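You operate a simulated robot arm through the tools that you are given. There is no shell and no other tool. Be economical: measure what you need, move in short steps, check, and stop when the job is done.

You are at the controls of a simulated robot arm. One attempt, no reset.

## Task
Stop press A, drain the tank that is over the red line, zero the count and park the key.
Fine: mode OFF and motor at rest before you drain; motor at rest before the key comes out; leave the other tank.

Only the result counts: the job must be done as asked and must still hold three seconds after the hand-in. Knocking over, shifting, dropping, spilling or breaking anything else fails it.

## Robot
A 7-joint arm with a two-finger gripper, on a carriage that runs on a rail from [-42.5, 11.7] to [187, -51.4] (x, y) and turns from -2.897 to 2.897 rad about z. Base frame: it is fixed where the carriage stands at the start and does not move with it; the origin is on the floor, on the carriage's upright axis, x ahead of it, y to its left, z up. Units: cm, rad, N and s.
Its first joint turns from -2.601 to 2.601 rad. Places, roughly: A stop button nearer press B [290, 160, 160]; A stop button nearer press C [250, 0, 160]; box batch knob [230, -20, 90]; box mode knob [230, 0, 90]; box reset button [230, 0, 80]; box speed knob [230, -10, 90]; box stop button [230, -20, 80]; press a blue lever [260, -20, 110]; press a red lever [350, -40, 90]; press a stroke button [240, -10, 100]; press a yellow lever [270, -30, 110]; yellow B key [275, 325, 75]. Payload 2.45 kg.
The TCP is the grasp point between the finger pads, 2.6 cm short of the fingertips. In the tool frame z runs along the fingers and y along their closing line. Largest opening 9.6 cm; the body of the gripper starts 6.9 cm behind the TCP.
Orientation is that of the tool frame in the base frame, as a unit quaternion [x, y, z, w]. With the fingers straight down and closing along the base's y, the tool's x points along the base's -x, its y along +y and its z along -z.

## Interface
- The arm moves only by the tool drive_tool. Its argument "increments" is a list of rows, each a list of 7 numbers: the shift along the base's x, y, z in units of 40 mm (1.0 is 40 mm), then the turn, a rotation vector about the base's x, y, z in units of 4 degrees (1.0 is 4 degrees), then the gripper command, from -1 (shut) to 1 (fully open), values between in proportion. In form: [[x, y, z, wx, wy, wz, jaw], ...]. A call has 1 to 20 rows; each row shifts and turns the commanded pose from where the row before left it. A call with a number of a shift or a turn outside -1 to 1 is refused whole. A row lasts 0.2 s, in which the tool goes at most 5 cm and 0.15 rad; a call with a longer step from one row to the next is refused whole, and so is a gripper value outside its range. A pose out of reach is approached as far as the arm can. The call stops where the force on the tool passes 40 N (or 10 N more than at its start, if that is more) or the arm is blocked; 0.2 s more then pass. Each finger halts on what it meets, pressing with about 32 N; the grip force reading is that of the motor and also rises with nothing between the fingers. The clock runs only during rows and for 0.2 s after the last one: add rows that do not move to give the fingers time. The reply holds the time, the measured pose of the TCP, the force on the tool along the base axes, the opening and the grip force, in the units named above and with some noise, with the torque about the TCP (base axes, N m) and any sound that the robot's microphone picked up, and new pictures: "show" is both (left out), scene, wrist or none.
- Cameras (640 x 400 px; columns grow to the right, rows downward): "scene" is now at [4.13, 16.09, 163.54]; the picture's right is [-0.08, -1.00, 0.00], its down [-0.59, 0.05, -0.81] and it looks along [0.80, -0.07, -0.59] (base axes); focal length 260 px, centre (320, 200). "wrist" rides on the gripper at [8.2, 0.3, -9.8] in the tool frame; the picture's right is [-0.04, 1.00, 0.00], its down [-0.73, -0.03, -0.68] and it looks along [-0.68, -0.03, 0.73] (tool axes); focal length 256 px, centre (320, 200). There is no depth. A picture from a camera that has moved, and an enlarged one, comes with that camera's place and axes in the base frame and with its lens.
- slide_trunk(by): slides the trunk up (or, below 0, down) by that many cm; the arm and the scene camera ride with it, the base frame stays. It gives what a move gives, with no picture.
- base_move(legs): drives the robot by 1 to 6 legs, each [ahead, left, turn to the left] in cm, cm and rad, along the robot's own axes; the way and the turn of a leg run together, so that a leg with both is an arc; at most 150 cm and 3.142 rad a leg. The arm and the cameras ride along, it lands a little off, and it stops where it bumps. It keeps to its track: a leg is cut to what the track allows. It gives what a move gives, and a new picture of the scene camera.
- pan_tilt(pan, tilt): turns the head with the scene camera to pan (to the left, within 2.705 rad either way) and tilt (down, from -0.506 to 1.204), counted from straight ahead of the robot. It gives what a move gives, and a new picture of the scene camera.
- enlarge(camera, box): a new picture of the part [left, top, right, bottom] of that camera's present view, enlarged. No time passes.
- sign_off(): hands the job in; it is judged then, once.

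Work in short steps. Places have to be worked out from the pictures, the camera data and where the tool is seen: move nearer, look again, correct. Check each grasp and each placing, and mend what went wrong. You have 135 turns and 274 pictures in all, those below and enlarged ones among them. Open the gripper and draw the arm clear of the work before you hand the job in, unless the task says otherwise; then end with one line.

The tools are called as name(argument=value, ...) on one line, values as JSON. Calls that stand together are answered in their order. drive_tool: Moves the arm, as the interface text tells. Its arguments: {"type":"object","properties":{"increments":{"type":"array","items":{"type":"array","items":{"type":"number"}}},"show":{"type":"string","enum":["both","scene","wrist","none"]}},"required":["increments"]} The other tools are called the same way: slide_trunk (by) slides the trunk up or down; base_move (legs) drives the base; pan_tilt (pan, tilt) turns the head that bears the scene camera; enlarge (camera, box) takes an enlarged picture of a part of a camera's view; sign_off () hands the job in.

At the start:

```text
time: 0.0
eef_pos: [64.66, -14.72, 104.0]
tcp_rot: [0.0, 1.0, -0.001, 0.0]
ft_force: [0.2, 0.3, -1.1]
moment: [-0.04, 0.01, -0.02]
width: 9.61
gripper_force: 0.1
trunk travel left (down, up): [-62.5, 8.5]
robot x, y, heading: [-0.15, -0.14, -0.0]
head pan, tilt: [-0.084, 0.63]
```

scene: 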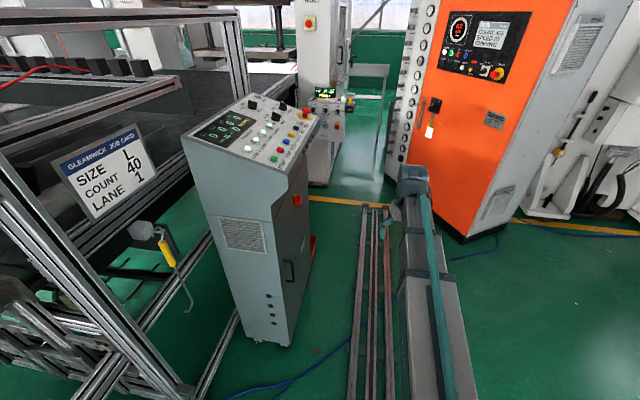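
wrist: 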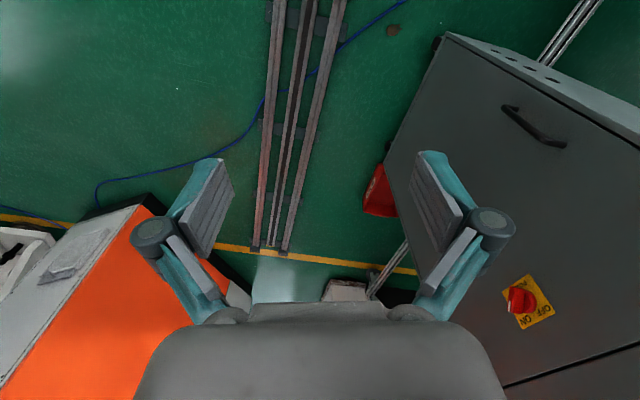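

The view shows a near console, an orange cabinet and, farther on, a press with a control box. I enlarge the interesting regions first.

enlarge(camera="scene", box=[280, 0, 400, 160])

enlarge(camera="scene", box=[400, 0, 560, 160])

enlarge(camera="scene", box=[180, 80, 330, 180])

```text
2.50 times, centred on (340, 80) of scene
camera zoom: at [4.13, 16.09, 163.54], right [-0.08, -1.0, 0.0], down [-0.59, 0.05, -0.81], along [0.8, -0.07, -0.59], focal length 650 px, centre (270, 500)
```

zoom: 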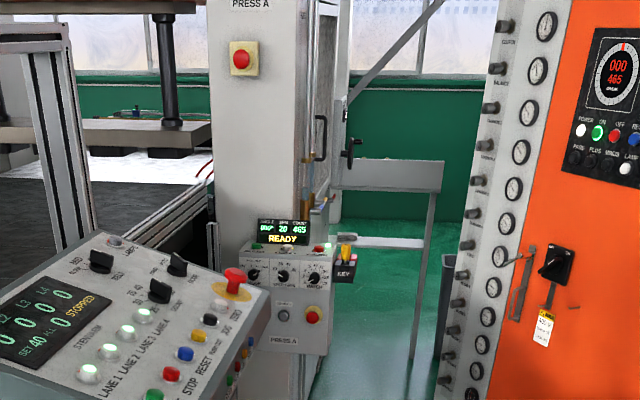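

```text
2.50 times, centred on (480, 80) of scene
camera zoom: at [4.13, 16.09, 163.54], right [-0.08, -1.0, 0.0], down [-0.59, 0.05, -0.81], along [0.8, -0.07, -0.59], focal length 650 px, centre (-80, 500)
```

zoom: 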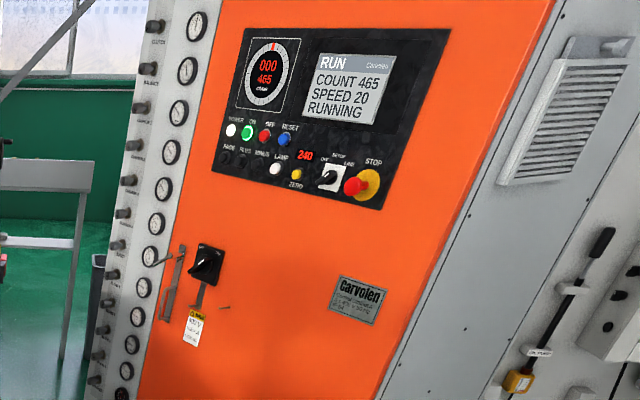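

```text
4.00 times, centred on (255, 130) of scene
camera zoom: at [4.13, 16.09, 163.54], right [-0.08, -1.0, 0.0], down [-0.59, 0.05, -0.81], along [0.8, -0.07, -0.59], focal length 1040 px, centre (580, 480)
```

zoom: 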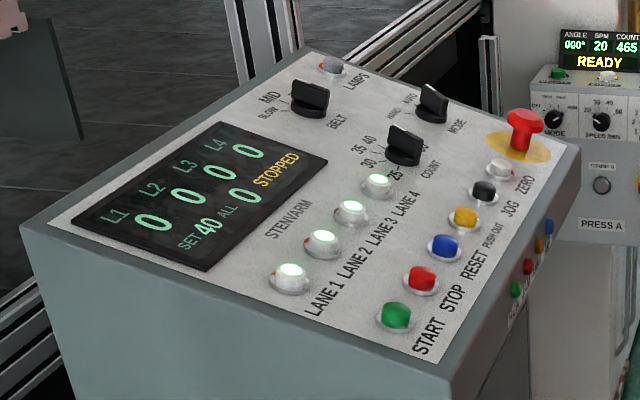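

Press A's box (READY, count 465) is further along. I drive partway down the rail to look closer.

base_move(legs=[[110, -30, 0]])

pan_tilt(pan=0.25, tilt=0.45)

```text
time: 5.8
eef_pos: [174.84, -44.44, 104.06]
tcp_rot: [-0.003, 1.0, 0.0, 0.0]
ft_force: [0.0, -0.7, 0.3]
moment: [-0.02, -0.01, 0.01]
width: 9.58
gripper_force: 0.1
trunk travel left (down, up): [-62.5, 8.5]
robot x, y, heading: [110.17, -30.29, 0.0]
head pan, tilt: [-0.084, 0.63]
camera scene: at [114.02, -14.11, 163.54], right [-0.08, -1.0, 0.0], down [-0.59, 0.04, -0.81], along [0.81, -0.06, -0.59], focal length 260 px, centre (320, 200)
```

scene: 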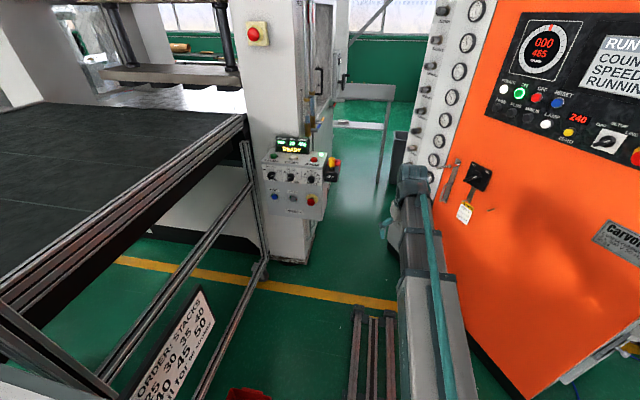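

```text
time: 6.6
eef_pos: [174.81, -44.49, 104.18]
tcp_rot: [-0.003, 1.0, 0.001, 0.0]
ft_force: [-0.5, 0.5, 0.6]
moment: [-0.05, -0.02, 0.0]
width: 9.62
gripper_force: 0.1
trunk travel left (down, up): [-62.5, 8.5]
robot x, y, heading: [109.76, -29.93, 0.01]
head pan, tilt: [0.25, 0.45]
camera scene: at [114.17, -11.11, 165.16], right [0.25, -0.97, 0.0], down [-0.42, -0.11, -0.9], along [0.87, 0.23, -0.44], focal length 260 px, centre (320, 200)
```

scene: 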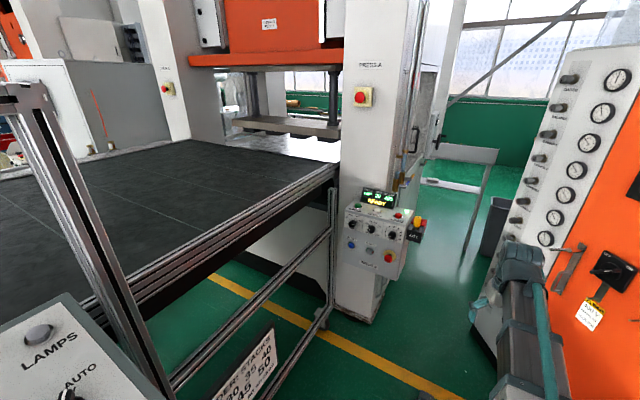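

enlarge(camera="scene", box=[330, 175, 450, 290])

enlarge(camera="scene", box=[340, 30, 480, 190])

```text
3.48 times, centred on (390, 232) of scene
camera zoom: at [114.17, -11.11, 165.16], right [0.25, -0.97, 0.0], down [-0.42, -0.11, -0.9], along [0.87, 0.23, -0.44], focal length 904 px, centre (76, 87)
```

zoom: 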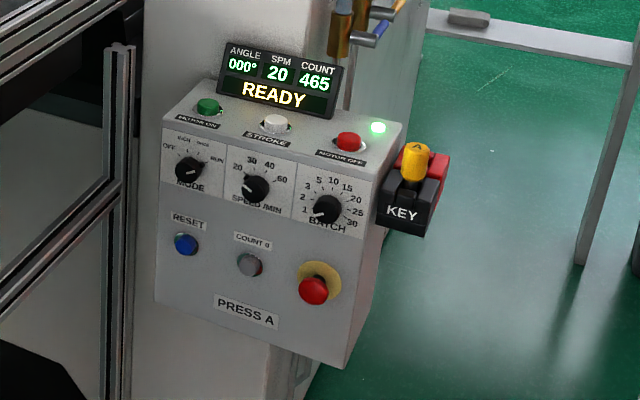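

```text
2.50 times, centred on (410, 110) of scene
camera zoom: at [114.17, -11.11, 165.16], right [0.25, -0.97, 0.0], down [-0.42, -0.11, -0.9], along [0.87, 0.23, -0.44], focal length 650 px, centre (95, 425)
```

zoom: 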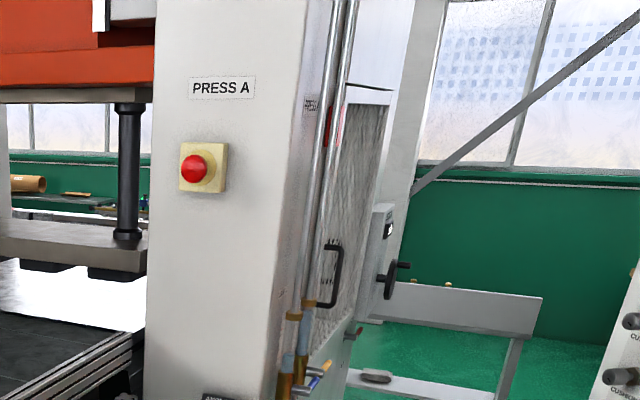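

Press A's box: motor on, mode knob, COUNT 0 button, yellow key A in a switch on its right side. Two tubes with blue/yellow levers sit on the press's side. I drive nearer.

base_move(legs=[[35, -10, 0]])

pan_tilt(pan=0.0, tilt=0.4)

```text
time: 9.0
eef_pos: [210.09, -54.11, 104.0]
tcp_rot: [-0.005, 1.0, 0.0, 0.001]
ft_force: [0.4, 0.1, 0.5]
moment: [0.0, 0.03, -0.03]
width: 9.6
gripper_force: 0.0
trunk travel left (down, up): [-62.5, 8.5]
robot x, y, heading: [145.31, -39.97, 0.006]
head pan, tilt: [0.25, 0.45]
camera scene: at [149.43, -20.79, 165.17], right [0.26, -0.97, 0.0], down [-0.42, -0.11, -0.9], along [0.87, 0.23, -0.44], focal length 260 px, centre (320, 200)
```

scene: 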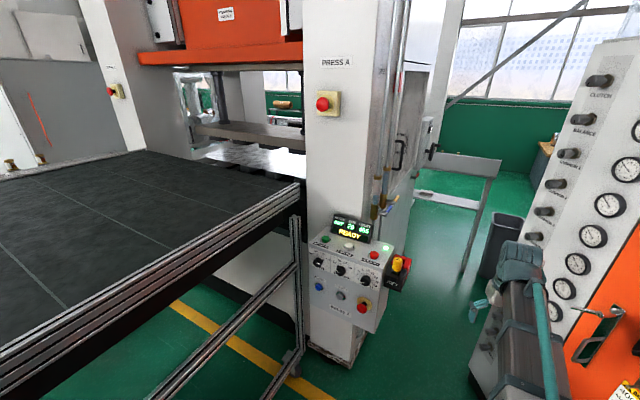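

```text
time: 9.8
eef_pos: [210.04, -54.09, 104.04]
tcp_rot: [-0.004, 1.0, 0.0, 0.0]
ft_force: [-0.4, -0.4, 0.5]
moment: [-0.04, -0.01, 0.01]
width: 9.63
gripper_force: 0.1
trunk travel left (down, up): [-62.5, 8.5]
robot x, y, heading: [145.47, -40.26, 0.01]
head pan, tilt: [0.0, 0.4]
camera scene: at [149.75, -23.04, 165.63], right [0.01, -1.0, 0.0], down [-0.39, 0.0, -0.92], along [0.92, 0.01, -0.39], focal length 260 px, centre (320, 200)
```

scene: 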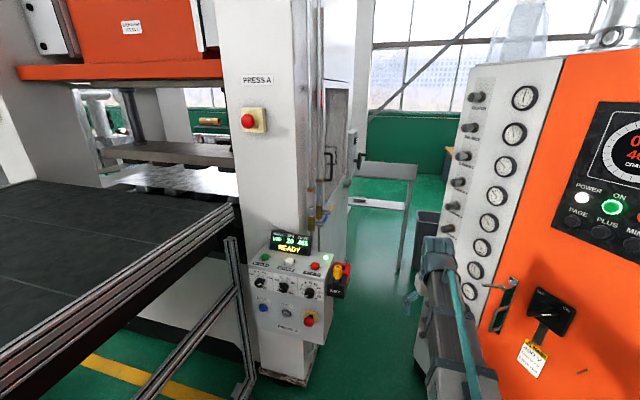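

enlarge(camera="scene", box=[240, 220, 360, 350])

enlarge(camera="scene", box=[280, 100, 380, 240])

enlarge(camera="scene", box=[560, 80, 640, 380])

```text
3.08 times, centred on (300, 285) of scene
camera zoom: at [149.75, -23.04, 165.63], right [0.01, -1.0, 0.0], down [-0.39, 0.0, -0.92], along [0.92, 0.01, -0.39], focal length 800 px, centre (382, -62)
```

zoom: 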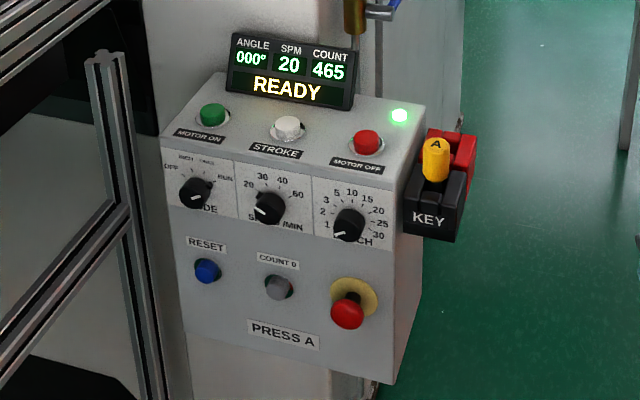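

```text
2.86 times, centred on (330, 170) of scene
camera zoom: at [149.75, -23.04, 165.63], right [0.01, -1.0, 0.0], down [-0.39, 0.0, -0.92], along [0.92, 0.01, -0.39], focal length 743 px, centre (291, 286)
```

zoom: 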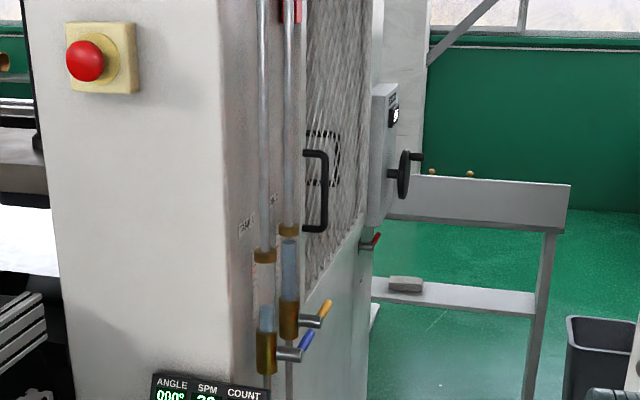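

```text
1.33 times, centred on (600, 230) of scene
camera zoom: at [149.75, -23.04, 165.63], right [0.01, -1.0, 0.0], down [-0.39, 0.0, -0.92], along [0.92, 0.01, -0.39], focal length 347 px, centre (-53, 160)
```

zoom: 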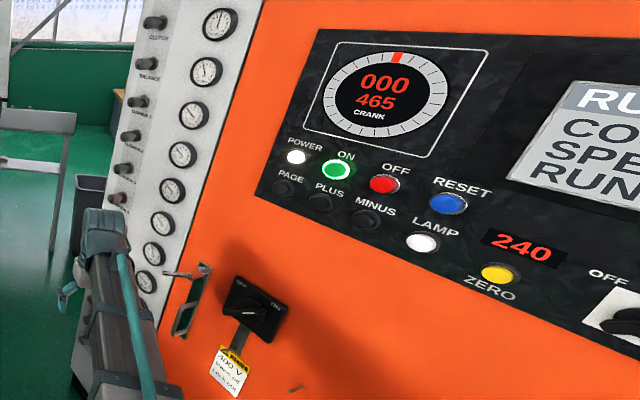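

The trap bowls, levers and key need a close look from the side. I yaw the tool left 60° and pitch up 20° so that the wrist camera looks at them.

drive_tool(increments=[[0, 0, 0, 0, 0, 1, 1], [0, 0, 0, 0, 0, 1, 1], [0, 0, 0, 0, 0, 1, 1], [0, 0, 0, 0, 0, 1, 1], [0, 0, 0, 0, 0, 1, 1], [0, 0, 0, 0, 0, 1, 1], [0, 0, 0, 0, 0, 1, 1], [0, 0, 0, 0, 0, 1, 1], [0, 0, 0, 0, 0, 1, 1], [0, 0, 0, 0, 0, 1, 1], [0, 0, 0, 0, 0, 1, 1], [0, 0, 0, 0, 0, 1, 1], [0, 0, 0, 0, 0, 1, 1], [0, 0, 0, 0, 0, 1, 1], [0, 0, 0, 0, 0, 1, 1], [0, 0, 0.5, 0.87, -0.5, 0, 1], [0, 0, 0.5, 0.87, -0.5, 0, 1], [0, 0, 0.5, 0.87, -0.5, 0, 1], [0, 0, 0.5, 0.87, -0.5, 0, 1], [0, 0, 0.5, 0.87, -0.5, 0, 1]], show="wrist")

```text
time: 13.9
eef_pos: [210.05, -54.13, 114.02]
tcp_rot: [-0.497, 0.85, 0.088, 0.152]
ft_force: [-0.2, 0.5, 0.0]
moment: [-0.02, 0.02, 0.01]
width: 9.58
gripper_force: 0.1
trunk travel left (down, up): [-62.5, 8.5]
robot x, y, heading: [145.47, -40.27, 0.011]
head pan, tilt: [0.0, 0.4]
camera wrist: at [204.39, -63.57, 120.49], right [-0.85, 0.52, 0.01], down [0.25, 0.38, 0.89], along [0.46, 0.76, -0.46], focal length 256 px, centre (320, 200)
```

wrist: 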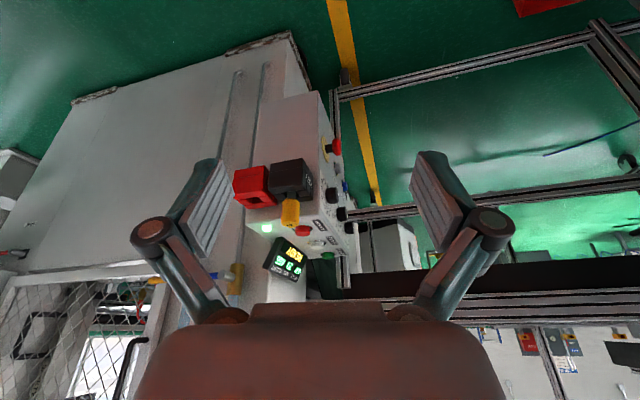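

enlarge(camera="wrist", box=[200, 120, 360, 300])

enlarge(camera="wrist", box=[130, 240, 270, 340])

```text
2.22 times, centred on (280, 210) of wrist
camera zoom: at [204.39, -63.57, 120.49], right [-0.85, 0.52, 0.01], down [0.25, 0.38, 0.89], along [0.46, 0.76, -0.46], focal length 569 px, centre (409, 178)
```

zoom: 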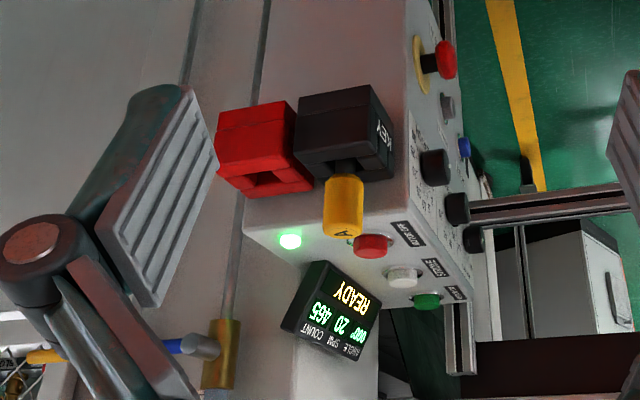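

```text
4.00 times, centred on (200, 290) of wrist
camera zoom: at [204.39, -63.57, 120.49], right [-0.85, 0.52, 0.01], down [0.25, 0.38, 0.89], along [0.46, 0.76, -0.46], focal length 1024 px, centre (800, -160)
```

zoom: 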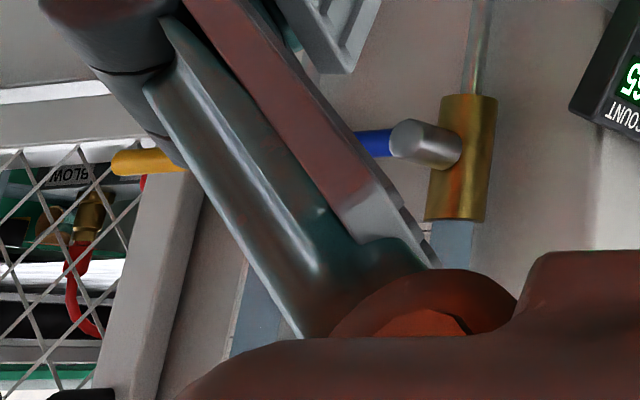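

The red bracket just behind the black KEY block looks like the parking socket. Now I pitch up further and move along to view the two bowls and their red lines.

drive_tool(increments=[[0.7, -0.3, 0, 0.87, -0.5, 0, 1], [0.7, -0.3, 0, 0.87, -0.5, 0, 1], [0.7, -0.3, 0, 0.87, -0.5, 0, 1], [0.7, -0.3, 0, 0.87, -0.5, 0, 1], [0.7, -0.3, 0, 0.87, -0.5, 0, 1], [0.7, -0.3, 0, 0.87, -0.5, 0, 1], [0.7, -0.3, 0, 0.87, -0.5, 0, 1]], show="wrist")

```text
time: 15.6
eef_pos: [229.76, -62.55, 113.96]
tcp_rot: [-0.46, 0.788, 0.204, 0.354]
ft_force: [-0.6, 0.6, 0.0]
moment: [-0.03, -0.03, 0.0]
width: 9.62
gripper_force: 0.0
trunk travel left (down, up): [-62.5, 8.5]
robot x, y, heading: [145.15, -39.61, 0.009]
head pan, tilt: [0.0, 0.4]
camera wrist: at [223.18, -73.52, 114.42], right [-0.86, 0.52, 0.03], down [0.01, -0.03, 1.0], along [0.52, 0.86, 0.02], focal length 256 px, centre (320, 200)
```

wrist: 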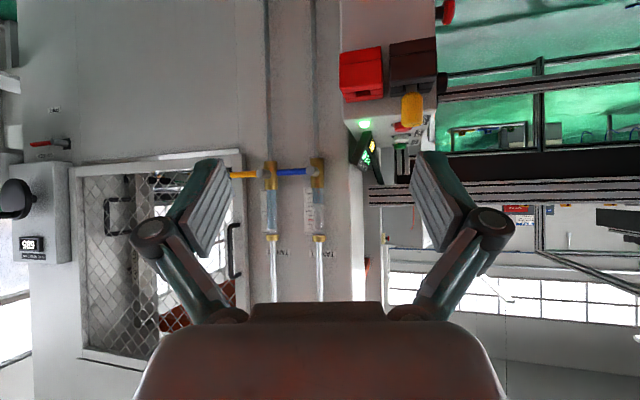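

enlarge(camera="wrist", box=[240, 150, 350, 270])

enlarge(camera="wrist", box=[330, 10, 450, 160])

enlarge(camera="wrist", box=[0, 90, 90, 290])

```text
3.33 times, centred on (295, 210) of wrist
camera zoom: at [223.18, -73.52, 114.42], right [-0.86, 0.52, 0.03], down [0.01, -0.03, 1.0], along [0.52, 0.86, 0.02], focal length 853 px, centre (403, 167)
```

zoom: 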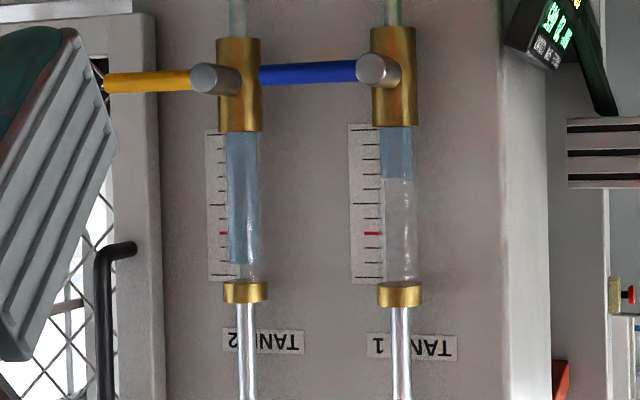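

```text
2.67 times, centred on (390, 85) of wrist
camera zoom: at [223.18, -73.52, 114.42], right [-0.86, 0.52, 0.03], down [0.01, -0.03, 1.0], along [0.52, 0.86, 0.02], focal length 683 px, centre (133, 507)
```

zoom: 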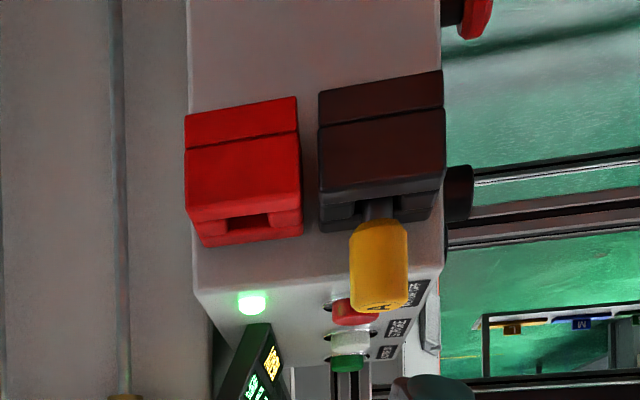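

```text
2.00 times, centred on (45, 190) of wrist
camera zoom: at [223.18, -73.52, 114.42], right [-0.86, 0.52, 0.03], down [0.01, -0.03, 1.0], along [0.52, 0.86, 0.02], focal length 512 px, centre (870, 220)
```

zoom: 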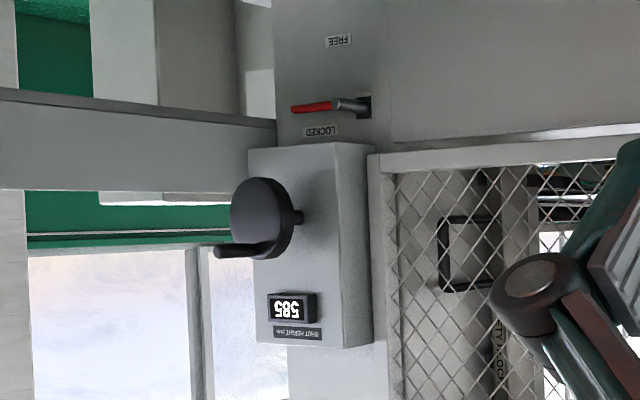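

Tank 2 (yellow lever) is over its red line; tank 1 is below. Valve 2 is near (270,-24,108), lever tip near (277,-28.5,108). Now I swing the wrist camera back to face the box front for a close look at the knob.

drive_tool(increments=[[-0.95, 0, -0.3, 0, 0, -1, 1], [-0.95, 0, -0.3, 0, 0, -1, 1], [-0.95, 0.2, -0.3, 0, 0, -1, 1], [-0.95, 0.4, -0.3, 0, 0, -1, 1], [-0.95, 0.5, -0.3, 0, 0, -1, 1], [-0.95, 0.6, -0.3, 0, 0, -1, 1], [-0.95, 0.7, -0.3, 0, 0, -1, 1], [-0.95, 0.7, -0.3, 0, 0, -1, 1], [-0.8, 0.8, -0.3, 0, 0, -1, 1], [-0.5, 1, -0.3, 0, 0, -1, 1], [0, 1, -0.3, 0, 0, -1, 1], [0, 1, -0.3, 0, 0, -1, 1], [0, 1, -0.3, 0, 0, -1, 1], [0, 1, -0.3, 0, 0, -1, 1], [0, 1, -0.3, 0, 0, -1, 1], [0, 1, 0, 0, 0, 0, 1], [0, 1, 0, 0, 0, 0, 1]], show="wrist")

```text
time: 19.1
eef_pos: [212.76, -22.31, 99.33]
tcp_rot: [-0.004, 0.912, 0.0, 0.409]
ft_force: [0.7, -0.3, 0.2]
moment: [0.02, 0.02, 0.01]
width: 9.57
gripper_force: 0.1
out of reach, approached as far as the arm can: row 7, 8, 9, 10, 11, 12, 13
trunk travel left (down, up): [-62.5, 8.5]
robot x, y, heading: [145.4, -39.88, 0.011]
head pan, tilt: [0.0, 0.4]
camera wrist: at [200.06, -22.05, 99.95], right [0.02, 1.0, 0.02], down [-0.02, -0.02, 1.0], along [1.0, -0.02, 0.02], focal length 256 px, centre (320, 200)
```

wrist: 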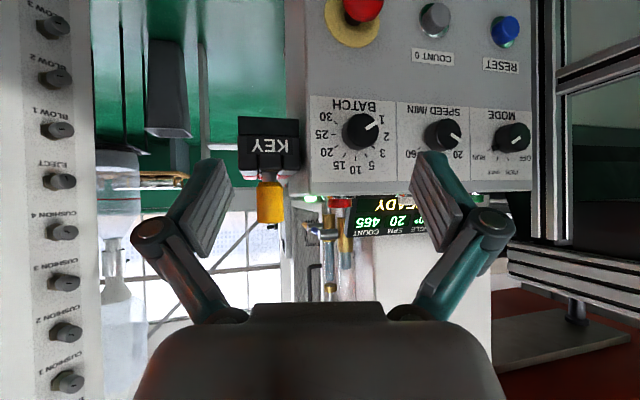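

enlarge(camera="wrist", box=[460, 90, 550, 190])

enlarge(camera="wrist", box=[290, 0, 540, 190])

```text
4.00 times, centred on (505, 140) of wrist
camera zoom: at [200.06, -22.05, 99.95], right [0.02, 1.0, 0.02], down [-0.02, -0.02, 1.0], along [1.0, -0.02, 0.02], focal length 1024 px, centre (-420, 440)
```

zoom: 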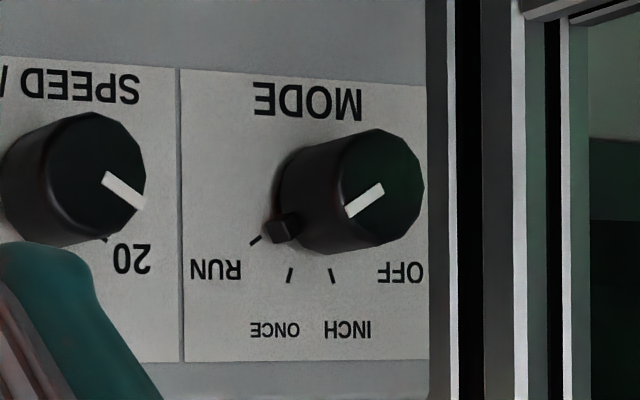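

```text
2.11 times, centred on (415, 95) of wrist
camera zoom: at [200.06, -22.05, 99.95], right [0.02, 1.0, 0.02], down [-0.02, -0.02, 1.0], along [1.0, -0.02, 0.02], focal length 539 px, centre (120, 421)
```

zoom: 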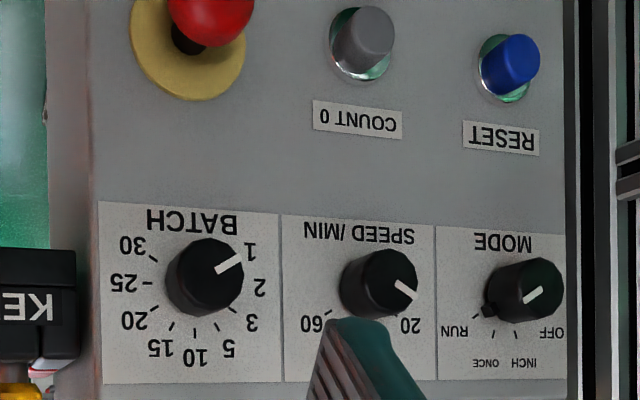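

Mode points at RUN; the panel is yawed about -15° (parallel to the rail), knob at about (234.5, 3, 93). I line the tool up horizontally along the panel normal, standing off from the mode knob.

drive_tool(increments=[[0, 0.7, -0.1, 0, 0, -0.96, 1], [0, 0.7, -0.1, 0, 0, -0.96, 1], [0, 0.7, -0.1, 0, 0, -0.96, 1], [0, 0.7, -0.1, 0, 0, -0.96, 1], [0, 0.7, -0.1, -0.253, -0.92, 0, 0.2], [0, 0.7, -0.1, -0.253, -0.92, 0, 0.2], [0, 0.7, -0.1, -0.253, -0.92, 0, 0.2], [0, 0.7, -0.1, -0.253, -0.92, 0, 0.2], [0, 0.7, -0.1, -0.253, -0.92, 0, 0.2], [0, 0.7, -0.1, -0.253, -0.92, 0, 0.2], [0.3, 0.1, -0.1, -0.253, -0.92, 0, 0.2], [0.3, 0, -0.1, -0.253, -0.92, 0, 0.2], [0.3, 0, -0.1, -0.253, -0.92, 0, 0.2], [0.3, 0, -0.1, -0.253, -0.92, 0, 0.2], [0.3, 0, -0.1, -0.253, -0.92, 0, 0.2]])

```text
time: 22.4
eef_pos: [218.66, 6.05, 93.38]
tcp_rot: [0.091, 0.7, -0.097, 0.702]
ft_force: [0.9, -0.3, 0.0]
moment: [0.01, 0.03, 0.03]
width: 5.77
gripper_force: 0.0
trunk travel left (down, up): [-62.5, 8.5]
robot x, y, heading: [145.24, -40.22, 0.008]
head pan, tilt: [0.0, 0.4]
camera scene: at [149.77, -23.04, 165.63], right [0.01, -1.0, 0.0], down [-0.39, 0.0, -0.92], along [0.92, 0.01, -0.39], focal length 260 px, centre (320, 200)
camera wrist: at [209.41, 8.85, 85.28], right [0.26, 0.96, 0.03], down [-0.66, 0.16, 0.73], along [0.7, -0.21, 0.68], focal length 256 px, centre (320, 200)
```

scene: 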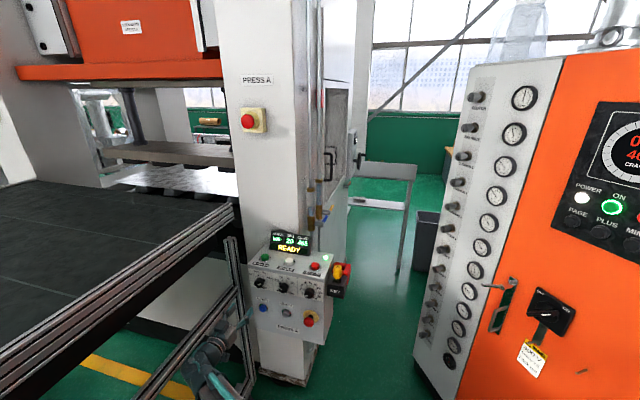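
wrist: 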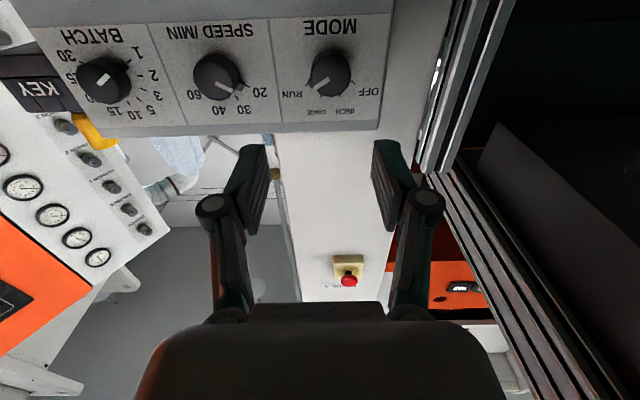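

The knob is confirmed at about (234.3, 2.8, 92.9), pointer at RUN. I roll the tool 57° clockwise so the closing line is perpendicular to the pointer, with a small lateral fix.

drive_tool(increments=[[0, 0.01, 0, 0.916, -0.252, 0, 0.2], [0, 0.01, 0, 0.916, -0.252, 0, 0.2], [0, 0.01, 0, 0.916, -0.252, 0, 0.2], [0, 0.01, 0, 0.916, -0.252, 0, 0.2], [0, 0.01, 0, 0.916, -0.252, 0, 0.2], [0, 0.01, 0, 0.916, -0.252, 0, 0.2], [0, 0.01, 0, 0.916, -0.252, 0, 0.2], [0, 0.01, 0, 0.916, -0.252, 0, 0.2], [0, 0.01, 0, 0.916, -0.252, 0, 0.2], [0, 0.01, 0, 0.916, -0.252, 0, 0.2], [0, 0.03, 0, 0.916, -0.252, 0, 0.2], [0, 0.03, 0, 0.916, -0.252, 0, 0.2], [0.02, 0.03, -0.04, 0.916, -0.252, 0, 0.2], [0.02, 0.03, -0.04, 0.916, -0.252, 0, 0.2], [0.02, 0.03, -0.03, 0.916, -0.252, 0, 0.2]], show="wrist")

```text
time: 25.6
eef_pos: [218.99, 7.02, 92.91]
tcp_rot: [0.415, 0.571, 0.248, 0.663]
ft_force: [0.0, 0.3, -0.1]
moment: [-0.01, -0.01, -0.01]
width: 5.74
gripper_force: 0.1
trunk travel left (down, up): [-62.5, 8.5]
robot x, y, heading: [145.42, -40.11, 0.01]
head pan, tilt: [0.0, 0.4]
camera wrist: at [211.42, 16.41, 88.73], right [0.14, 0.5, 0.86], down [-0.82, -0.42, 0.38], along [0.55, -0.76, 0.35], focal length 256 px, centre (320, 200)
```

wrist: 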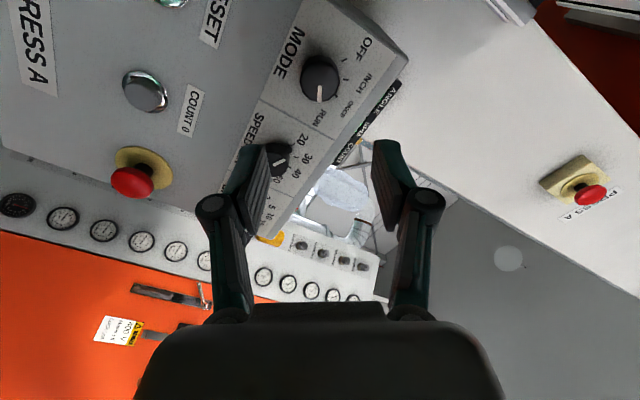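

Aligned with the knob axis. I advance 14.6 cm along the panel normal to straddle the knob.

drive_tool(increments=[[0.704, -0.193, 0, 0, 0, 0, 0.2], [0.704, -0.193, 0, 0, 0, 0, 0.2], [0.704, -0.193, 0, 0, 0, 0, 0.2], [0.704, -0.193, 0, 0, 0, 0, 0.2], [0.704, -0.193, 0, 0, 0, 0, 0.2]])

```text
time: 26.8
eef_pos: [233.18, 3.09, 92.92]
tcp_rot: [0.415, 0.571, 0.248, 0.663]
ft_force: [0.3, 0.2, -0.3]
moment: [-0.03, 0.0, 0.02]
width: 5.76
gripper_force: 0.0
trunk travel left (down, up): [-62.5, 8.5]
robot x, y, heading: [145.3, -39.99, 0.009]
head pan, tilt: [0.0, 0.4]
camera scene: at [149.78, -23.05, 165.63], right [0.01, -1.0, 0.0], down [-0.39, 0.0, -0.92], along [0.92, 0.01, -0.39], focal length 260 px, centre (320, 200)
camera wrist: at [225.57, 12.52, 88.68], right [0.14, 0.5, 0.86], down [-0.82, -0.42, 0.38], along [0.55, -0.76, 0.35], focal length 256 px, centre (320, 200)
```

scene: 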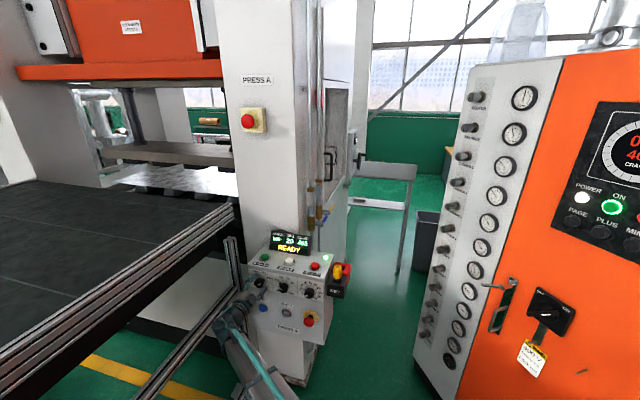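
wrist: 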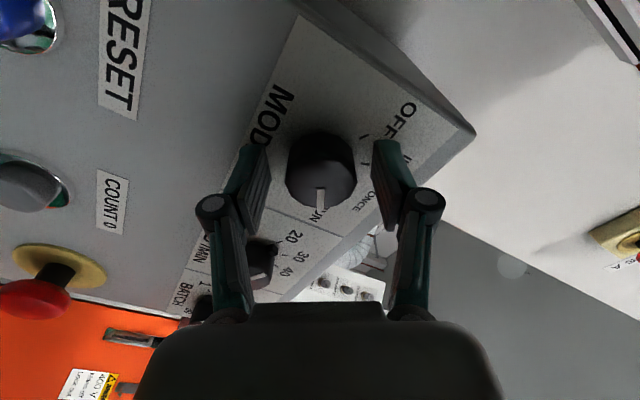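

The fingers straddle the knob. I close on it.

drive_tool(increments=[[0, 0, 0, 0, 0, 0, -1], [0, 0, 0, 0, 0, 0, -1], [0, 0, 0, 0, 0, 0, -1], [0, 0, 0, 0, 0, 0, -1]], show="wrist")

```text
time: 27.8
eef_pos: [232.99, 3.26, 92.99]
tcp_rot: [0.414, 0.571, 0.249, 0.664]
ft_force: [0.8, 0.9, 1.5]
moment: [-0.04, 0.03, 0.1]
width: 3.71
gripper_force: 44.6
trunk travel left (down, up): [-62.5, 8.5]
robot x, y, heading: [144.98, -39.84, 0.01]
head pan, tilt: [0.0, 0.4]
camera wrist: at [225.51, 12.53, 88.73], right [0.14, 0.5, 0.86], down [-0.82, -0.42, 0.38], along [0.55, -0.76, 0.35], focal length 256 px, centre (320, 200)
```

wrist: 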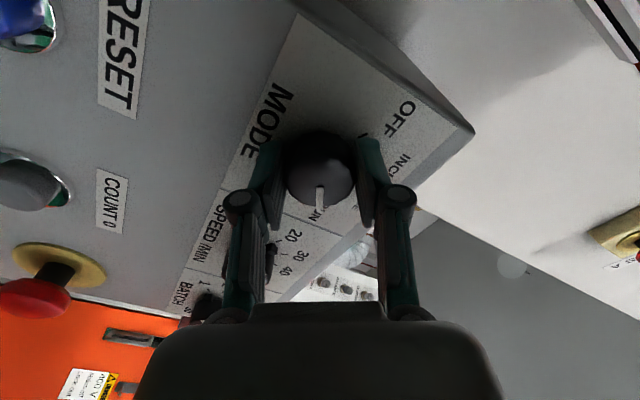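

Gripped at 3.7 cm. I turn counter-clockwise 57° first and check.

drive_tool(increments=[[0, 0, 0, -0.916, 0.252, 0, -1], [0, 0, 0, -0.916, 0.252, 0, -1], [0, 0, 0, -0.916, 0.252, 0, -1], [0, 0, 0, -0.916, 0.252, 0, -1], [0, 0, 0, -0.916, 0.252, 0, -1], [0, 0, 0, -0.916, 0.252, 0, -1], [0, 0, 0, -0.916, 0.252, 0, -1], [0, 0, 0, -0.916, 0.252, 0, -1], [0, 0, 0, -0.916, 0.252, 0, -1], [0, 0, 0, -0.916, 0.252, 0, -1], [0, 0, 0, -0.916, 0.252, 0, -1], [0, 0, 0, -0.916, 0.252, 0, -1], [0, 0, 0, -0.916, 0.252, 0, -1], [0, 0, 0, -0.916, 0.252, 0, -1], [0, 0, 0, -0.916, 0.252, 0, -1]], show="wrist")

```text
time: 30.9
eef_pos: [233.11, 3.15, 93.09]
tcp_rot: [0.091, 0.701, -0.097, 0.701]
ft_force: [-3.8, -3.3, -4.7]
moment: [0.01, 0.08, -0.1]
width: 3.7
gripper_force: 44.9
trunk travel left (down, up): [-62.5, 8.5]
robot x, y, heading: [145.27, -39.67, 0.008]
head pan, tilt: [0.0, 0.4]
camera wrist: at [223.7, 5.99, 84.81], right [0.26, 0.96, 0.03], down [-0.66, 0.16, 0.73], along [0.7, -0.21, 0.68], focal length 256 px, centre (320, 200)
```

wrist: 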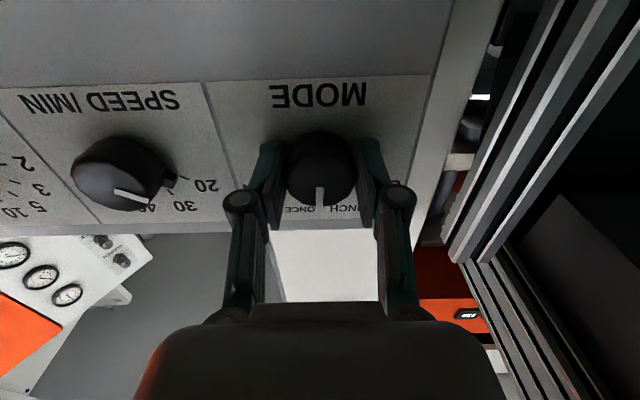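

The knob turns with the grip, pointer now between ONCE and INCH. I continue the other 57° to OFF.

drive_tool(increments=[[0, 0, 0, -0.916, 0.252, 0, -1], [0, 0, 0, -0.916, 0.252, 0, -1], [0, 0, 0, -0.916, 0.252, 0, -1], [0, 0, 0, -0.916, 0.252, 0, -1], [0, 0, 0, -0.916, 0.252, 0, -1], [0, 0, 0, -0.916, 0.252, 0, -1], [0, 0, 0, -0.916, 0.252, 0, -1], [0, 0, 0, -0.916, 0.252, 0, -1], [0, 0, 0, -0.916, 0.252, 0, -1], [0, 0, 0, -0.916, 0.252, 0, -1], [0, 0, 0, -0.916, 0.252, 0, -1], [0, 0, 0, -0.916, 0.252, 0, -1], [0, 0, 0, -0.916, 0.252, 0, -1], [0, 0, 0, -0.916, 0.252, 0, -1], [0, 0, 0, -0.916, 0.252, 0, -1]], show="wrist")

```text
time: 34.1
eef_pos: [233.13, 3.12, 92.92]
tcp_rot: [-0.254, 0.66, -0.418, 0.57]
ft_force: [-7.7, -8.0, -8.3]
moment: [0.05, 0.2, -0.12]
width: 3.73
gripper_force: 45.1
trunk travel left (down, up): [-62.5, 8.5]
robot x, y, heading: [145.58, -39.85, 0.008]
head pan, tilt: [0.0, 0.4]
camera wrist: at [221.85, -0.74, 88.36], right [0.15, 0.55, -0.82], down [-0.5, 0.76, 0.42], along [0.86, 0.34, 0.39], focal length 256 px, centre (320, 200)
```

wrist: 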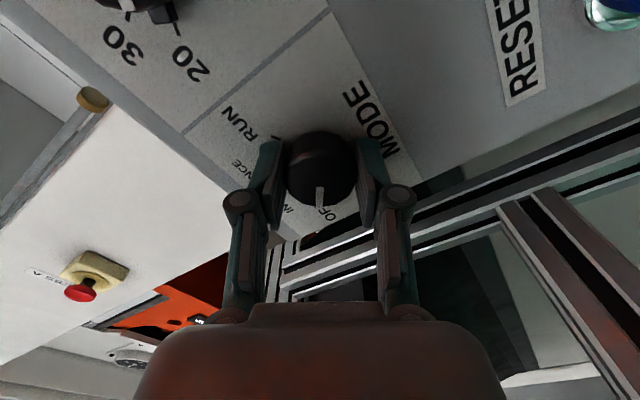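

The pointer reads OFF. I open, back straight off and check.

drive_tool(increments=[[0, 0, 0, 0, 0, 0, 0.2], [0, 0, 0, 0, 0, 0, 0.2], [0, 0, 0, 0, 0, 0, 0.2], [-0.704, 0.193, 0, 0, 0, 0, 0.2], [-0.704, 0.193, 0, 0, 0, 0, 0.2], [-0.704, 0.193, 0, 0, 0, 0, 0.2], [-0.704, 0.193, 0, 0, 0, 0, 0.2], [-0.704, 0.193, 0, 0, 0, 0, 0.2]])

enlarge(camera="scene", box=[240, 220, 360, 350])

```text
time: 36.0
eef_pos: [218.8, 6.99, 93.04]
tcp_rot: [-0.254, 0.66, -0.419, 0.57]
ft_force: [-0.4, -0.4, -1.1]
moment: [-0.01, 0.01, -0.01]
width: 5.8
gripper_force: 0.0
trunk travel left (down, up): [-62.5, 8.5]
robot x, y, heading: [145.22, -39.95, 0.002]
head pan, tilt: [0.0, 0.4]
camera scene: at [149.73, -23.04, 165.63], right [0.01, -1.0, 0.0], down [-0.39, 0.0, -0.92], along [0.92, 0.01, -0.39], focal length 260 px, centre (320, 200)
camera wrist: at [207.66, 3.13, 88.37], right [0.15, 0.55, -0.82], down [-0.5, 0.76, 0.42], along [0.85, 0.34, 0.39], focal length 256 px, centre (320, 200)
```

scene: 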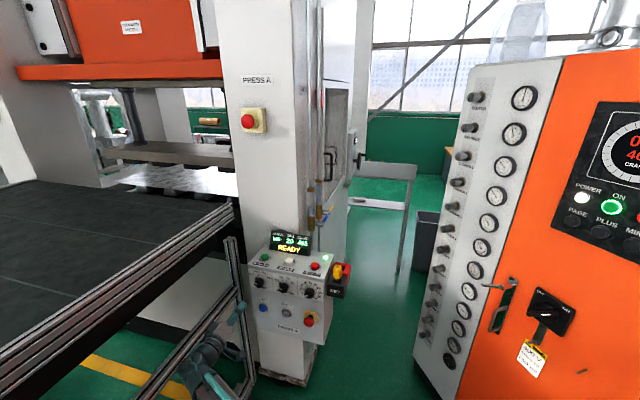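
wrist: 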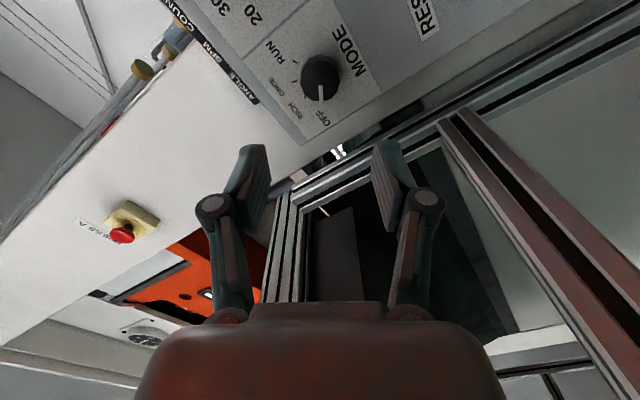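

```text
3.08 times, centred on (300, 285) of scene
camera zoom: at [149.73, -23.04, 165.63], right [0.01, -1.0, 0.0], down [-0.39, 0.0, -0.92], along [0.92, 0.01, -0.39], focal length 800 px, centre (382, -62)
```

zoom: 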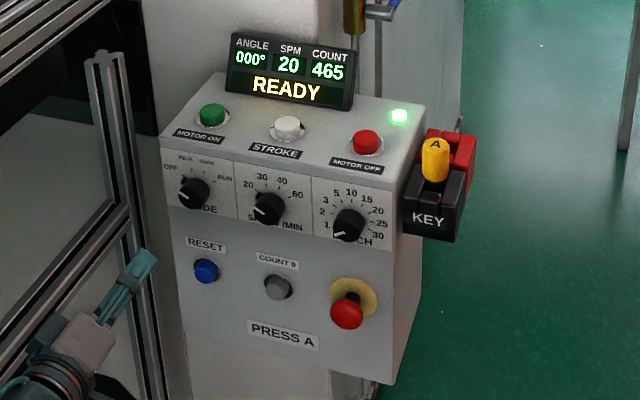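

enlarge(camera="wrist", box=[260, 20, 380, 140])

```text
3.33 times, centred on (320, 80) of wrist
camera zoom: at [207.66, 3.13, 88.37], right [0.15, 0.55, -0.82], down [-0.5, 0.76, 0.42], along [0.85, 0.34, 0.39], focal length 853 px, centre (320, 600)
```

zoom: 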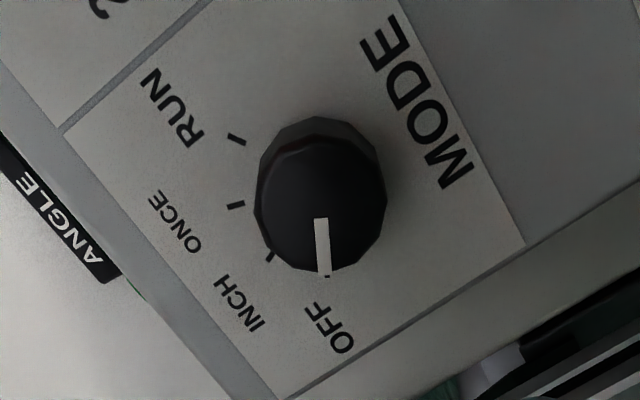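

MODE is at OFF. Next MOTOR OFF on the box's top (about (235.4,-20,101)). I roll back upright and rise, then pitch the tool to point down.

drive_tool(increments=[[-0.1, 0, 0.4, 0.916, -0.252, 0, -1], [-0.1, 0, 0.4, 0.916, -0.252, 0, -1], [0, 0, 0.4, 0.916, -0.252, 0, -1], [0, 0, 0.4, 0.916, -0.252, 0, -1], [0, 0, 0.4, 0.916, -0.252, 0, -1], [0, 0, 0.4, 0.916, -0.252, 0, -1], [0, 0, 0.4, 0.916, -0.252, 0, -1], [0, 0, 0.4, 0.916, -0.252, 0, -1], [0, 0, 0.4, 0.916, -0.252, 0, -1], [0, 0, 0.4, 0.916, -0.252, 0, -1], [0, 0, 0.4, 0.916, -0.252, 0, -1], [0, 0, 0.4, 0.916, -0.252, 0, -1], [0, 0, 0.4, 0.916, -0.252, 0, -1], [0, 0, 0.4, 0.916, -0.252, 0, -1], [0, 0, 0.4, 0.916, -0.252, 0, -1]], show="none")

drive_tool(increments=[[0, -0.2, 0, 0.265, 0.964, 0, -1], [0, -0.2, 0, 0.265, 0.964, 0, -1], [0, -0.2, 0, 0.265, 0.964, 0, -1], [0, -0.3, 0, 0.265, 0.964, 0, -1], [0, -0.3, 0, 0.265, 0.964, 0, -1], [0, -0.3, 0, 0.265, 0.964, 0, -1], [0, -0.3, 0, 0.265, 0.964, 0, -1], [0, -0.3, 0, 0.265, 0.964, 0, -1], [0, -0.3, 0, 0.265, 0.964, 0, -1], [0, -0.3, 0, 0.265, 0.964, 0, -1], [0, -0.3, 0, 0.265, 0.964, 0, -1], [0, -0.3, 0, 0.265, 0.964, 0, -1], [0, -0.3, 0, 0.265, 0.964, 0, -1], [0, -0.3, 0, 0.265, 0.964, 0, -1], [0, -0.3, 0, 0.265, 0.964, 0, -1], [0, -0.3, 0, 0.265, 0.964, 0, -1], [0, -0.3, 0, 0.265, 0.964, 0, -1], [0, -0.3, 0, 0.265, 0.964, 0, -1], [0, -0.3, 0, 0.265, 0.964, 0, -1], [0, -0.3, 0, 0.265, 0.964, 0, -1]], show="wrist")

```text
time: 39.1
eef_pos: [218.25, 7.05, 117.07]
tcp_rot: [0.091, 0.7, -0.097, 0.701]
ft_force: [0.2, 0.3, 0.0]
moment: [-0.02, 0.03, 0.01]
width: 0.0
gripper_force: 28.4
trunk travel left (down, up): [-62.5, 8.5]
robot x, y, heading: [145.06, -39.85, 0.01]
head pan, tilt: [0.0, 0.4]
```

```text
time: 43.4
eef_pos: [218.21, -15.75, 116.98]
tcp_rot: [0.129, 0.988, -0.011, 0.086]
ft_force: [-0.6, 0.0, -0.4]
moment: [0.0, -0.01, 0.04]
width: 0.0
gripper_force: 28.5
trunk travel left (down, up): [-62.5, 8.5]
robot x, y, heading: [145.64, -40.35, 0.007]
head pan, tilt: [0.0, 0.4]
camera wrist: at [208.86, -12.96, 125.31], right [0.29, 0.96, 0.01], down [0.58, -0.18, 0.8], along [0.76, -0.23, -0.61], focal length 256 px, centre (320, 200)
```

wrist: 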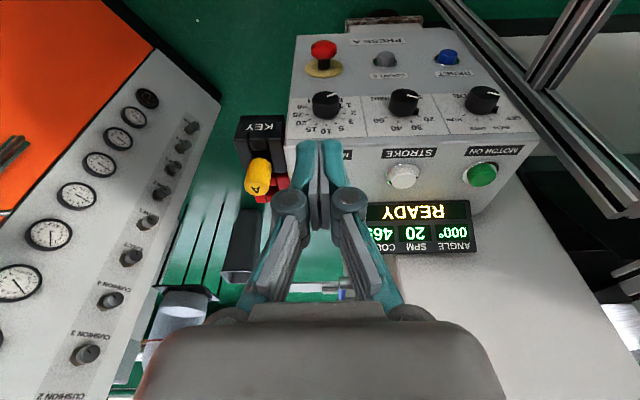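

Motor-off button estimated at (235.2,-19.6), top about z 101.5. I keep the 10° lean (clears the display) and move above it.

drive_tool(increments=[[0.83, -0.19, 0, 0, 0, 0, -1], [0.83, -0.19, 0, 0, 0, 0, -1], [0.83, -0.19, 0, 0, 0, 0, -1], [0.83, -0.19, 0, 0, 0, 0, -1], [0.83, -0.19, -0.5, 0, 0, 0, -1], [0, 0, -0.9, 0, 0, 0, -1], [0, 0, -0.8, 0, 0, 0, -1]])

enlarge(camera="scene", box=[240, 220, 360, 350])

```text
time: 45.0
eef_pos: [234.72, -19.67, 108.14]
tcp_rot: [0.129, 0.988, -0.011, 0.088]
ft_force: [-0.3, 0.0, 0.1]
moment: [-0.02, -0.02, -0.04]
width: 0.0
gripper_force: 28.0
trunk travel left (down, up): [-62.5, 8.5]
robot x, y, heading: [145.29, -40.1, 0.005]
head pan, tilt: [0.0, 0.4]
camera scene: at [149.78, -23.04, 165.64], right [0.01, -1.0, 0.0], down [-0.39, 0.0, -0.92], along [0.92, 0.01, -0.39], focal length 260 px, centre (320, 200)
camera wrist: at [225.44, -16.74, 116.42], right [0.3, 0.96, 0.01], down [0.58, -0.18, 0.8], along [0.76, -0.23, -0.6], focal length 256 px, centre (320, 200)
```

scene: 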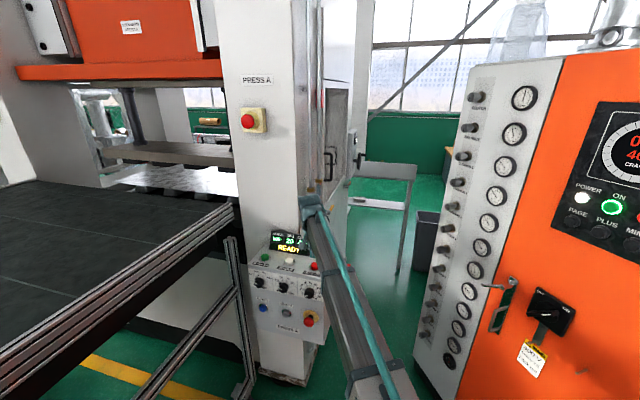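
wrist: 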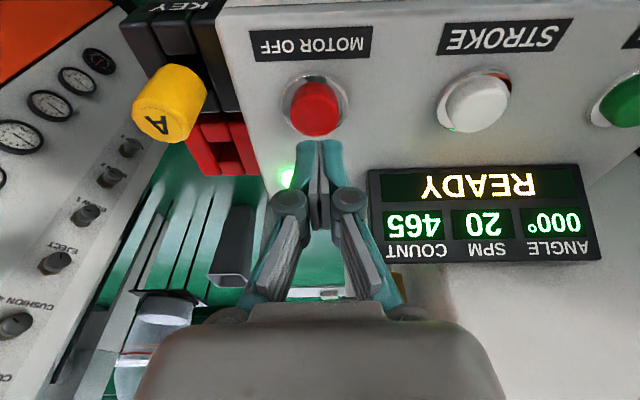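

```text
3.08 times, centred on (300, 285) of scene
camera zoom: at [149.78, -23.04, 165.64], right [0.01, -1.0, 0.0], down [-0.39, 0.0, -0.92], along [0.92, 0.01, -0.39], focal length 800 px, centre (382, -62)
```

zoom: 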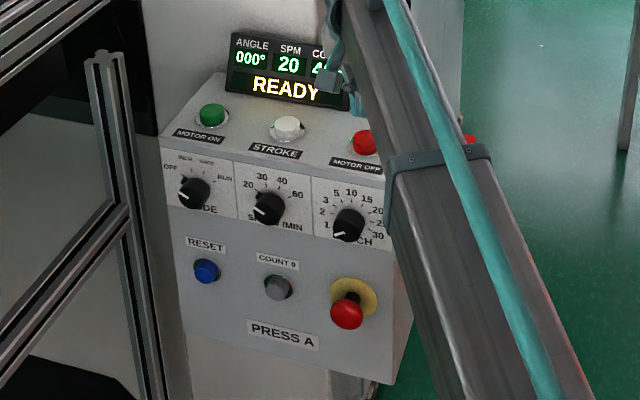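

The tip sits just above/behind the red button centre (234.7,-19.8). I press down in small steps.

drive_tool(increments=[[-0.08, 0.02, -0.3, 0, 0, 0, -1], [0, 0, -0.3, 0, 0, 0, -1], [0, 0, -0.2, 0, 0, 0, -1], [0, 0, -0.15, 0, 0, 0, -1], [0, 0, -0.1, 0, 0, 0, -1]], show="wrist")

```text
time: 46.1
eef_pos: [234.31, -19.57, 103.93]
tcp_rot: [0.13, 0.988, -0.012, 0.088]
ft_force: [-1.0, 1.5, 1.6]
moment: [0.03, 0.01, -0.04]
width: 0.0
gripper_force: 28.7
trunk travel left (down, up): [-62.5, 8.5]
robot x, y, heading: [145.12, -39.95, 0.014]
head pan, tilt: [0.0, 0.4]
camera wrist: at [225.14, -16.68, 112.28], right [0.29, 0.96, 0.01], down [0.58, -0.18, 0.8], along [0.76, -0.23, -0.6], focal length 256 px, centre (320, 200)
```

wrist: 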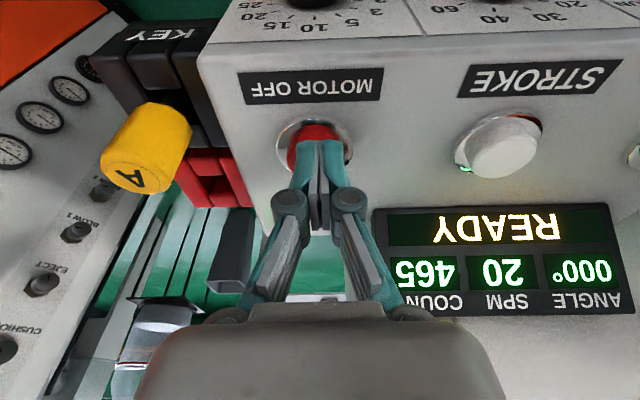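

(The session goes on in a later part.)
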